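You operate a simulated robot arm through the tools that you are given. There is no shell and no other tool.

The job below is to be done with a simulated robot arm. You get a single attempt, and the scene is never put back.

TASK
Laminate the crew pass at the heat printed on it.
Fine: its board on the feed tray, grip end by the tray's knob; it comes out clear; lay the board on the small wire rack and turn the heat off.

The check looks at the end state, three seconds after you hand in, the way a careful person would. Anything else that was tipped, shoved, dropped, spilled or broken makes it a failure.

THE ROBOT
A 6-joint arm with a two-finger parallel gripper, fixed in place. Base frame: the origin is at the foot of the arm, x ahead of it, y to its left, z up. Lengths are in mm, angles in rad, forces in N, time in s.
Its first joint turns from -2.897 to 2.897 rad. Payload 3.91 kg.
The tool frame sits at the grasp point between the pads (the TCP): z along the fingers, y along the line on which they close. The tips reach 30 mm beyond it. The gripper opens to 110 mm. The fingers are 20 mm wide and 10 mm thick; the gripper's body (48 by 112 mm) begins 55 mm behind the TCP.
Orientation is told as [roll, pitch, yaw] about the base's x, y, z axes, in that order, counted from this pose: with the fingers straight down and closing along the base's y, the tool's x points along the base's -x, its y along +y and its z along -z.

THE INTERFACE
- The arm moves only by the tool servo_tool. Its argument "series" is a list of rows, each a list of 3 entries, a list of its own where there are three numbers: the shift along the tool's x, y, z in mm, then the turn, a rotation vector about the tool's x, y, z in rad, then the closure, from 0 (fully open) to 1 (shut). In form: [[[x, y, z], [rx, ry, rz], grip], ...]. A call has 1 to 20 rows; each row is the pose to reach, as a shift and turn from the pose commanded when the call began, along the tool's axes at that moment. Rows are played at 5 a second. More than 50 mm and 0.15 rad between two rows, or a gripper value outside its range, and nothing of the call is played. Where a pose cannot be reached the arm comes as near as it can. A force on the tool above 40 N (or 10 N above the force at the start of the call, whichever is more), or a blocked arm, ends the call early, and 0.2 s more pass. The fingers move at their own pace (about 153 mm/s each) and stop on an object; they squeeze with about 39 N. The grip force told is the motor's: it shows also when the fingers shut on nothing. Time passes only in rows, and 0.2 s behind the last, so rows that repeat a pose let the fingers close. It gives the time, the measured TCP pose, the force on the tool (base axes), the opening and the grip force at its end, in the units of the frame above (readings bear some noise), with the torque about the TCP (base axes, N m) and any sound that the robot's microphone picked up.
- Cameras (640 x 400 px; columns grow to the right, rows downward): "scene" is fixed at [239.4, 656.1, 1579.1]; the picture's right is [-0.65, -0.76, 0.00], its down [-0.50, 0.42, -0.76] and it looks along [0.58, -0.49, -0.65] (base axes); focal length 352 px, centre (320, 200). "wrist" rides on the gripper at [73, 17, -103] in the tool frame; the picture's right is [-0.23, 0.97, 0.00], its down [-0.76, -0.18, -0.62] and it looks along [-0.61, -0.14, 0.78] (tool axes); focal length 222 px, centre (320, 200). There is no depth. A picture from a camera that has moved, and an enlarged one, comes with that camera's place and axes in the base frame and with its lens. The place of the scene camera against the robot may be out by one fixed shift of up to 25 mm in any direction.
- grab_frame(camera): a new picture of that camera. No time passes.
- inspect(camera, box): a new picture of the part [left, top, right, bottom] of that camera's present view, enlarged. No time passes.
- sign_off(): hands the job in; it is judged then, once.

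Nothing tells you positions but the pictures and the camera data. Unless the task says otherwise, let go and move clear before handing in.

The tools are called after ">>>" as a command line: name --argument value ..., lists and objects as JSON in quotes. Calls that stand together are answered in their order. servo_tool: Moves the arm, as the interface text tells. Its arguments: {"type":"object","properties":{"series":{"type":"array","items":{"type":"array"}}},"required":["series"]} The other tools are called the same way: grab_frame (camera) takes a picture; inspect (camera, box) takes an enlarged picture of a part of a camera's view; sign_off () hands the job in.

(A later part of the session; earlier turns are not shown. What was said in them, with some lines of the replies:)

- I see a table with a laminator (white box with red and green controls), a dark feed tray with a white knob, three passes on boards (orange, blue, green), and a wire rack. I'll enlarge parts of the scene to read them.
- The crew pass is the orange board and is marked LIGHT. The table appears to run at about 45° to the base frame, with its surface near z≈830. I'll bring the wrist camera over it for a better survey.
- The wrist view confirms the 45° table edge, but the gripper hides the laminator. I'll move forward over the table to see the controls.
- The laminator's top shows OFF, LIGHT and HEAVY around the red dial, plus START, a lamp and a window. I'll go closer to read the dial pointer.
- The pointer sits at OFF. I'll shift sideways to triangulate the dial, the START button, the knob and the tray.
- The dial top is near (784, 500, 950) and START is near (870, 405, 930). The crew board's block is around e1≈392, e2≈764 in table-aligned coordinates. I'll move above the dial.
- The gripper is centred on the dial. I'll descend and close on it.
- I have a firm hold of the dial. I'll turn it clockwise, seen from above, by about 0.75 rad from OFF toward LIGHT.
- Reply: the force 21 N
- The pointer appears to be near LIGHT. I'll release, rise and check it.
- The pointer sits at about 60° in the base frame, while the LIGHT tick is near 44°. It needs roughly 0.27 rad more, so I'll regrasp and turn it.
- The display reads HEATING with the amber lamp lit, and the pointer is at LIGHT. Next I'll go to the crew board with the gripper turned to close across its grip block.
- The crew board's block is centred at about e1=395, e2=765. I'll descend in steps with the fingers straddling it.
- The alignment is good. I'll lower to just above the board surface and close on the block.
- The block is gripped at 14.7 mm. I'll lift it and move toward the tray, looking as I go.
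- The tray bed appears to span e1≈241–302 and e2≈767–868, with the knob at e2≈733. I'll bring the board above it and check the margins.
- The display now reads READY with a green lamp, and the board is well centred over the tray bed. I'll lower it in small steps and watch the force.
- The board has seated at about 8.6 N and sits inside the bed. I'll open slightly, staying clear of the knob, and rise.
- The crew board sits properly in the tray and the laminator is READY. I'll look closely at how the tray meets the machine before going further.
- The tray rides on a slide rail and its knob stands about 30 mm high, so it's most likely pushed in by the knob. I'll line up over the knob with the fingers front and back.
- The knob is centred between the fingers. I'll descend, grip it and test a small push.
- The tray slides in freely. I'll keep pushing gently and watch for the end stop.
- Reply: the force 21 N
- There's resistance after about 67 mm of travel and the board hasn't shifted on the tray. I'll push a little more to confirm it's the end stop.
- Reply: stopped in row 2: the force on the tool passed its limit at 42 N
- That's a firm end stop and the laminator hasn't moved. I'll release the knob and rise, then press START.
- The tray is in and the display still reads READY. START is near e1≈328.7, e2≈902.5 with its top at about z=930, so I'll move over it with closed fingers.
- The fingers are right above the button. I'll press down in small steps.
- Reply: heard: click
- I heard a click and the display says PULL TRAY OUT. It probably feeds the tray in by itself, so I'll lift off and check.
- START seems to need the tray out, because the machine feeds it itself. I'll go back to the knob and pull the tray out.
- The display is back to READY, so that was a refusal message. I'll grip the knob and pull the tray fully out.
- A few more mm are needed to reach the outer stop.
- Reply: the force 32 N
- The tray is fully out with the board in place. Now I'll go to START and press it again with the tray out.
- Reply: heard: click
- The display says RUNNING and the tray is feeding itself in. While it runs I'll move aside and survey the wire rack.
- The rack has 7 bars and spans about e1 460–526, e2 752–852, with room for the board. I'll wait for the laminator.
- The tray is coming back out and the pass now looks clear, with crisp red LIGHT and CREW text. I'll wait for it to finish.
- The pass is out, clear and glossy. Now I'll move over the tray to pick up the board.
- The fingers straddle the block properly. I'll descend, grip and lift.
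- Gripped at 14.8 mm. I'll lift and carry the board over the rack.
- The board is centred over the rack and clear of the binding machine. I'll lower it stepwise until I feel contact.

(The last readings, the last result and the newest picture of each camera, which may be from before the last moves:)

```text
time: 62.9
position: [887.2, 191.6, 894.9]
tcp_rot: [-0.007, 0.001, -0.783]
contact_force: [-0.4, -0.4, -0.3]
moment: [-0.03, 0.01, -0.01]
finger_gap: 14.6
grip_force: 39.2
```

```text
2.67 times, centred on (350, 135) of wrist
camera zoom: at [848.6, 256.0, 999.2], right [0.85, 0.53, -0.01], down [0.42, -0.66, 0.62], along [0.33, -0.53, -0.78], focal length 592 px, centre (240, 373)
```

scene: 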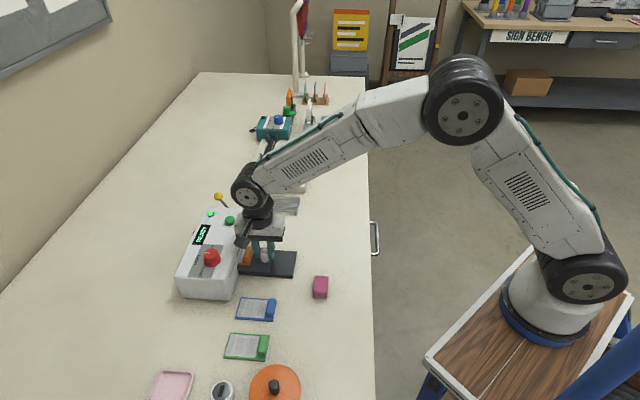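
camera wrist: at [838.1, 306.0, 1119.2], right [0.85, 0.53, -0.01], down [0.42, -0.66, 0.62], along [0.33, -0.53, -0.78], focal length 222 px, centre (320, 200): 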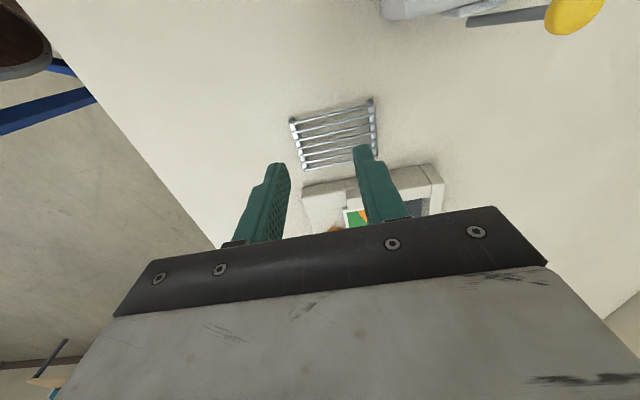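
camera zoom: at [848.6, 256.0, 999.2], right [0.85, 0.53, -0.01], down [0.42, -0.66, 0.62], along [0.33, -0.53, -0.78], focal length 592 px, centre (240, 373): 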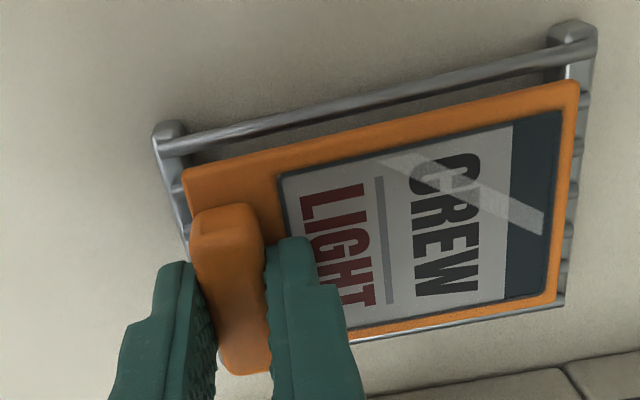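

>>> servo_tool --series '[[[2, 0, 1.5], [0, 0, 0], 1], [[2, 0, 3], [0, 0, 0], 1], [[2, 0, 4], [0, 0, 0], 1]]'

>>> inspect --camera "scene" --box '[240, 170, 320, 230]'

```text
time: 63.7
position: [886.4, 193.8, 892.4]
tcp_rot: [-0.005, 0.001, -0.784]
contact_force: [0.5, -0.5, -1.1]
moment: [-0.01, -0.04, 0.02]
finger_gap: 14.7
grip_force: 38.9
```

```text
6.67 times, centred on (280, 200) of scene
camera zoom: at [239.4, 656.1, 1579.1], right [-0.65, -0.76, 0.0], down [-0.5, 0.42, -0.76], along [0.58, -0.49, -0.65], focal length 2348 px, centre (587, 200)
```

zoom: 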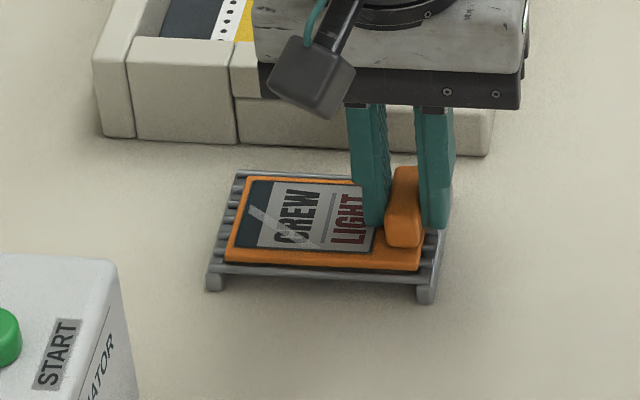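

>>> servo_tool --series '[[[0, 0, 1], [0, 0, 0], 1], [[0, 0, 2], [0, 0, 0], 1], [[0, 0, 2], [0, 0, 0], 1]]'

>>> servo_tool --series '[[[0, 0, 1], [0, 0, 0], 1], [[0, 0, 2], [0, 0, 0], 1], [[0, 0, 2], [0, 0, 0], 1]]'

>>> inspect --camera "scene" --box '[240, 170, 320, 230]'

```text
time: 64.5
position: [886.3, 192.2, 889.4]
tcp_rot: [-0.004, -0.001, -0.785]
contact_force: [-1.4, -0.2, 4.4]
moment: [0.09, -0.05, 0.01]
finger_gap: 14.6
grip_force: 38.8
```

```text
time: 65.3
position: [886.1, 191.9, 890.2]
tcp_rot: [0.0, -0.001, -0.785]
contact_force: [-1.6, -0.2, 26.3]
moment: [0.21, 0.03, 0.02]
finger_gap: 14.9
grip_force: 39.1
```

```text
6.67 times, centred on (280, 200) of scene
camera zoom: at [239.4, 656.1, 1579.1], right [-0.65, -0.76, 0.0], down [-0.5, 0.42, -0.76], along [0.58, -0.49, -0.65], focal length 2348 px, centre (587, 200)
```

zoom: 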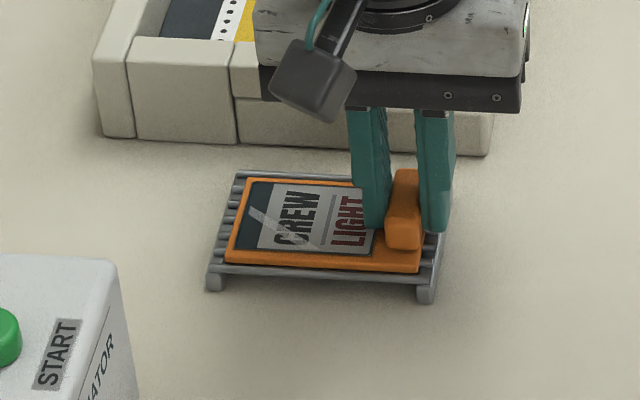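

Contact is firm and the board is seated on the rack. I'll ease up a little, release and rise.

>>> servo_tool --series '[[[0, 0, -1.5], [0, 0, 0], 1], [[0, 0, -1.5], [0, 0, 0], 0.72], [[0, 0, -1.5], [0, 0, 0], 0.72], [[0, 0, -1.5], [0, 0, 0], 0.72], [[0, 0, -20], [0, 0, 0], 0.72], [[0, 0, -65], [0, 0, 0], 0.72], [[0, 0, -110], [0, 0, 0], 0.72], [[0, 0, -130], [0, 0, 0], 0.72]]'

>>> inspect --camera "scene" --box '[170, 150, 330, 290]'

>>> inspect --camera "wrist" --box '[230, 30, 470, 180]'

```text
time: 67.1
position: [886.9, 193.0, 1016.4]
tcp_rot: [-0.006, 0.002, -0.783]
contact_force: [0.6, -0.8, -0.1]
moment: [0.0, 0.01, 0.0]
finger_gap: 30.9
grip_force: 0.1
```

```text
2.86 times, centred on (250, 220) of scene
camera zoom: at [239.4, 656.1, 1579.1], right [-0.65, -0.76, 0.0], down [-0.5, 0.42, -0.76], along [0.58, -0.49, -0.65], focal length 1006 px, centre (520, 143)
```

zoom: 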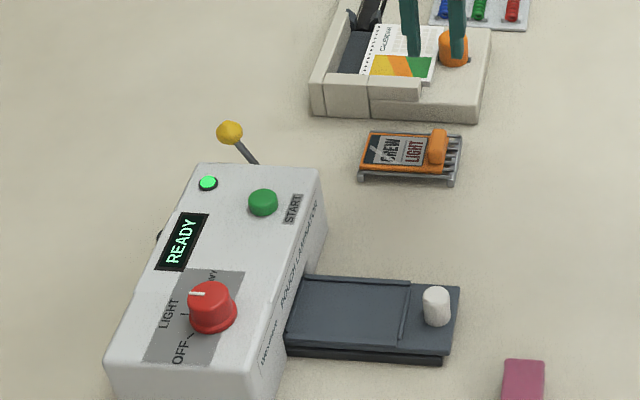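

```text
2.67 times, centred on (350, 105) of wrist
camera zoom: at [847.7, 257.7, 1121.0], right [0.85, 0.53, -0.01], down [0.42, -0.66, 0.62], along [0.33, -0.53, -0.78], focal length 592 px, centre (240, 453)
```

zoom: 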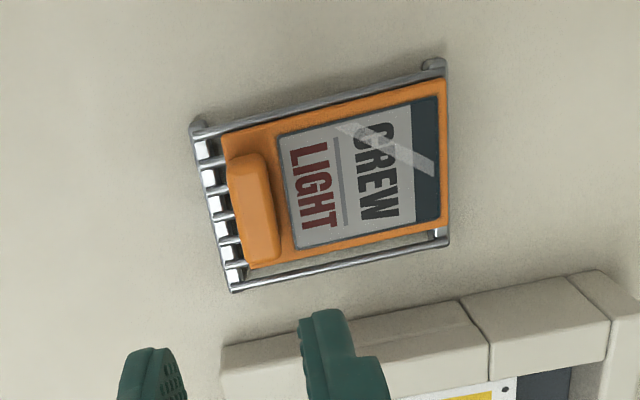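

The board lies flat on the rack. Now I'll go back to the dial to turn the heat off.

>>> servo_tool --series '[[[40, 20, -15], [0, 0, 0], 0.5], [[80, 40, -20], [0, 0, 0], 0.4], [[120, 60, -20], [0, 0, 0], 0.4], [[160, 80, -20], [0, 0, 0], 0.4], [[200, 100, -20], [0, 0, 0], 0.4], [[240, 120, -20], [0, 0, 0], 0.4], [[270, 136, -20], [0, 0, 0], 0.4], [[288.5, 145, -10], [0, 0, 0], 0.4], [[288.5, 145, 20], [0, 0, 0], 0.4], [[288.5, 145, 25], [0, 0, 0], 0.4]]'

>>> grab_frame --camera "wrist"

>>> inspect --camera "scene" --box '[170, 180, 330, 300]'

```text
time: 69.3
position: [784.0, 499.3, 992.3]
tcp_rot: [-0.005, 0.002, -0.781]
contact_force: [-0.6, 0.5, -0.4]
moment: [0.01, 0.03, 0.0]
finger_gap: 65.9
grip_force: 0.1
```

```text
taken
camera wrist: at [744.8, 564.4, 1095.5], right [0.85, 0.53, -0.01], down [0.42, -0.66, 0.62], along [0.33, -0.53, -0.78], focal length 222 px, centre (320, 200)
```

wrist: 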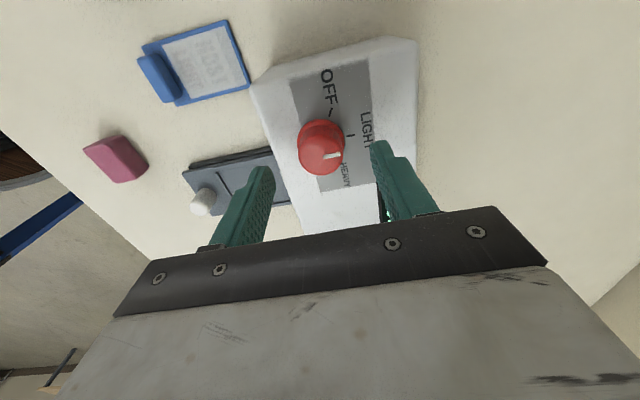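

```text
3.33 times, centred on (250, 240) of scene
camera zoom: at [239.4, 656.1, 1579.1], right [-0.65, -0.76, 0.0], down [-0.5, 0.42, -0.76], along [0.58, -0.49, -0.65], focal length 1174 px, centre (553, 67)
```

zoom: 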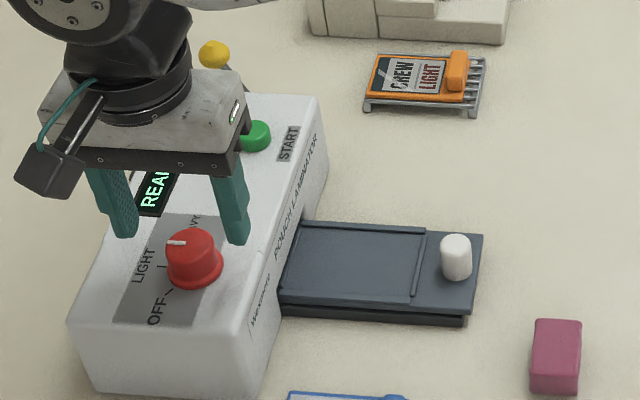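

The gripper is centred on the dial again. I'll descend, grip and turn it back counter-clockwise to OFF.

>>> servo_tool --series '[[[0, 0.5, 16], [0, 0, 0], 0.4], [[0, 0.5, 31], [0, 0, 0], 0.4], [[0, 0.5, 31], [0, 0, 0], 0.8], [[0, 0.5, 31], [0, 0, 0], 0.8], [[0, 0.5, 31], [0, 0, 0], 0.8]]'

>>> servo_tool --series '[[[0, 0, 0], [0, 0, -0.12], 0.8], [[0, 0, 0], [0, 0, -0.24], 0.8], [[0, 0, 0], [0, 0, -0.36], 0.8], [[0, 0, 0], [0, 0, -0.48], 0.8], [[0, 0, 0], [0, 0, -0.6], 0.8], [[0, 0, 0], [0, 0, -0.72], 0.8], [[0, 0, 0], [0, 0, -0.84], 0.8], [[0, 0, 0], [0, 0, -0.94], 0.8], [[0, 0, 0], [0, 0, -1.02], 0.8], [[0, 0, 0], [0, 0, -1.02], 0.8]]'

>>> inspect --camera "scene" --box '[180, 205, 250, 285]'

>>> inspect --camera "wrist" --box '[220, 60, 420, 210]'

```text
time: 70.5
position: [784.6, 499.6, 961.4]
tcp_rot: [-0.007, 0.002, -0.784]
contact_force: [-5.0, -4.1, -3.7]
moment: [0.0, 0.05, -0.01]
finger_gap: 36.4
grip_force: 44.8
```

```text
time: 72.7
position: [785.4, 500.0, 962.0]
tcp_rot: [-0.001, 0.005, 0.237]
contact_force: [-21.3, -14.4, -15.0]
moment: [-0.58, 0.73, 0.0]
finger_gap: 36.3
grip_force: 44.7
```

```text
5.00 times, centred on (215, 245) of scene
camera zoom: at [239.4, 656.1, 1579.1], right [-0.65, -0.76, 0.0], down [-0.5, 0.42, -0.76], along [0.58, -0.49, -0.65], focal length 1761 px, centre (845, -25)
```

zoom: 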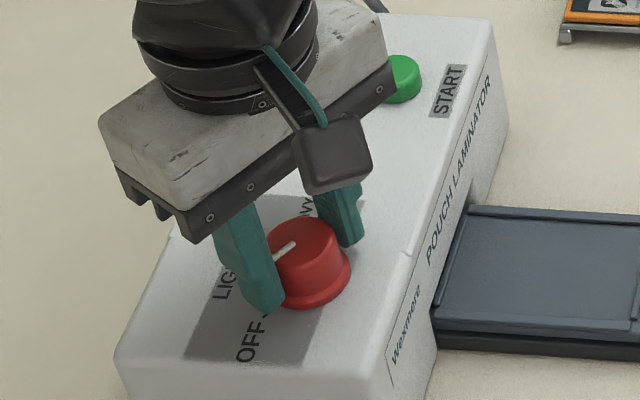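

```text
2.67 times, centred on (320, 135) of wrist
camera zoom: at [710.6, 500.1, 1065.1], right [-0.01, 1.0, 0.0], down [0.79, 0.01, 0.62], along [0.62, 0.0, -0.79], focal length 592 px, centre (320, 373)
```

zoom: 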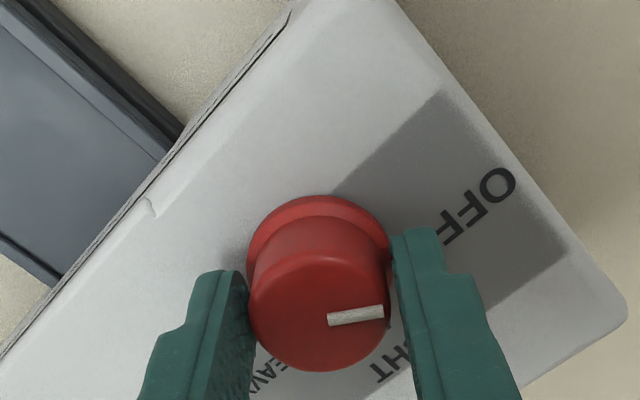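

>>> servo_tool --series '[[[0, 0, 0], [0, 0, 0], 0.4], [[0, 0, 0], [0, 0, 0], 0.4], [[0, 0, -40], [0, 0, 0], 0.4], [[0, 0, -80], [0, 0, 0], 0.4], [[0, 0, -80], [0, 0, 0], 0.4]]'

>>> inspect --camera "scene" --box '[180, 205, 250, 285]'

>>> inspect --camera "wrist" --box '[220, 60, 420, 210]'

```text
time: 73.9
position: [785.4, 499.7, 1040.7]
tcp_rot: [-0.002, 0.005, 0.234]
contact_force: [0.0, -0.3, 0.1]
moment: [-0.02, -0.01, 0.01]
finger_gap: 65.8
grip_force: 0.1
```

```text
5.00 times, centred on (215, 245) of scene
camera zoom: at [239.4, 656.1, 1579.1], right [-0.65, -0.76, 0.0], down [-0.5, 0.42, -0.76], along [0.58, -0.49, -0.65], focal length 1761 px, centre (845, -25)
```

zoom: 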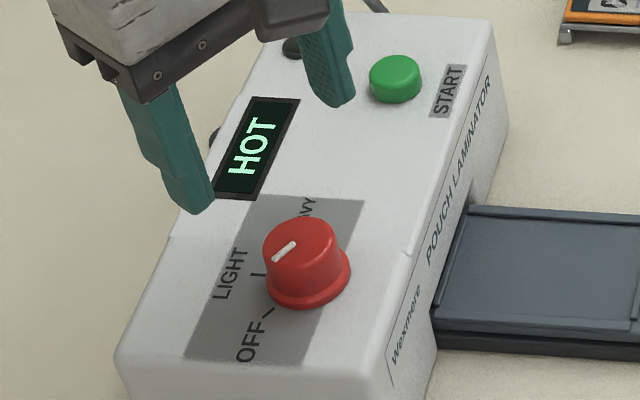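

```text
2.67 times, centred on (320, 135) of wrist
camera zoom: at [711.6, 500.5, 1145.2], right [-0.01, 1.0, 0.0], down [0.78, 0.01, 0.62], along [0.62, 0.0, -0.78], focal length 592 px, centre (320, 373)
```

zoom: 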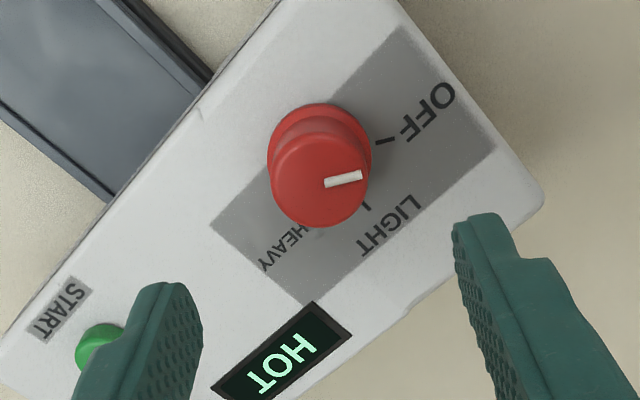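

The display shows HOT (residual heat), the lamp is out and the pointer is parallel to the OFF tick. I'll retract clear and check the whole scene.

>>> servo_tool --series '[[[0, 0, -45], [0, 0, 0], 0.2], [[30, -10, -80], [0, 0, 0], 0], [[70, -20, -100], [0, 0, 0], 0], [[115, -30, -110], [0, 0, 0], 0], [[160, -40, -120], [0, 0, 0], 0], [[205, -50, -130], [0, 0, 0], 0], [[205, -50, -130], [0, 0, 0], 0]]'

>>> grab_frame --camera "scene"

>>> inspect --camera "scene" --box '[170, 180, 330, 300]'

>>> inspect --camera "scene" --box '[240, 180, 320, 230]'

```text
time: 75.5
position: [597.9, 403.6, 1172.1]
tcp_rot: [-0.001, 0.005, 0.234]
contact_force: [-0.6, -0.1, 0.0]
moment: [-0.03, 0.0, -0.01]
finger_gap: 109.9
grip_force: 0.1
```

```text
taken
```

scene: 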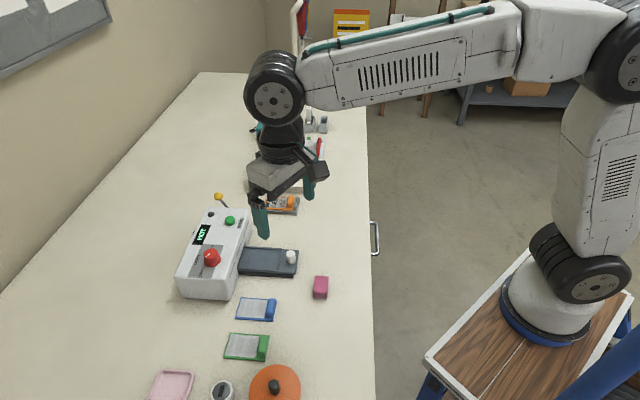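

```text
3.33 times, centred on (250, 240) of scene
camera zoom: at [239.4, 656.1, 1579.1], right [-0.65, -0.76, 0.0], down [-0.5, 0.42, -0.76], along [0.58, -0.49, -0.65], focal length 1174 px, centre (553, 67)
```

zoom: 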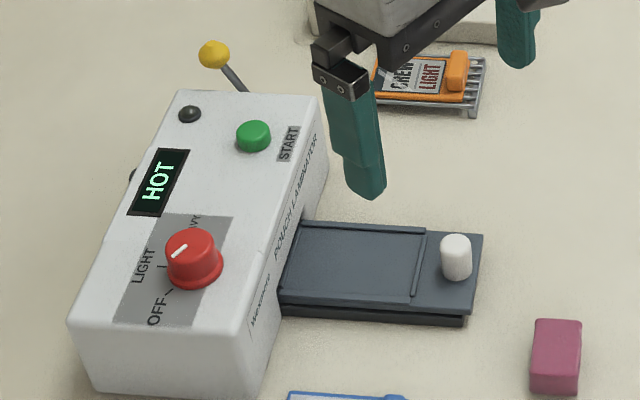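

```text
8.00 times, centred on (280, 205) of scene
camera zoom: at [239.4, 656.1, 1579.1], right [-0.65, -0.76, 0.0], down [-0.5, 0.42, -0.76], along [0.58, -0.49, -0.65], focal length 2818 px, centre (640, 160)
```

zoom: 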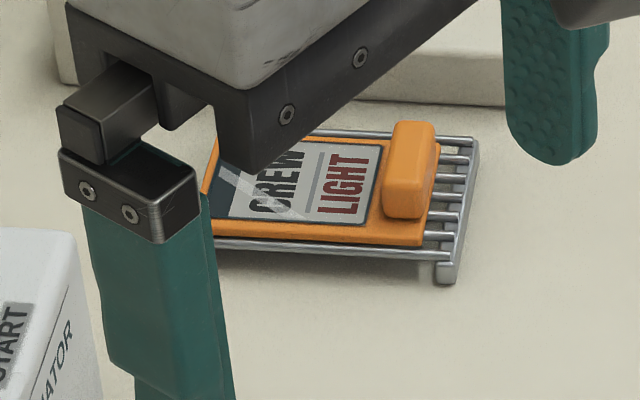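

The crew pass is clear and its board lies flat on the rack. The dial is at OFF, nothing else has moved and the arm is clear, so I'm handing in.

>>> sign_off

```text
The job is handed in.
```

The crew pass is laminated at LIGHT, the heat printed on it, and came out clear. Its board lies flat on the small wire rack.

- **Heat:** the dial is back at OFF. The ready lamp is out, and the display still says HOT from leftover heat.
- **First START refused:** I had pushed the tray in by its knob, and the machine answered PULL TRAY OUT. I pulled the tray back out and pressed START again. The machine then fed the tray in and out by itself.
- **Everything else:** the last pictures show nothing else tipped or shoved. The gripper is open and clear of the work.

The job is handed in; I have not seen a verdict.
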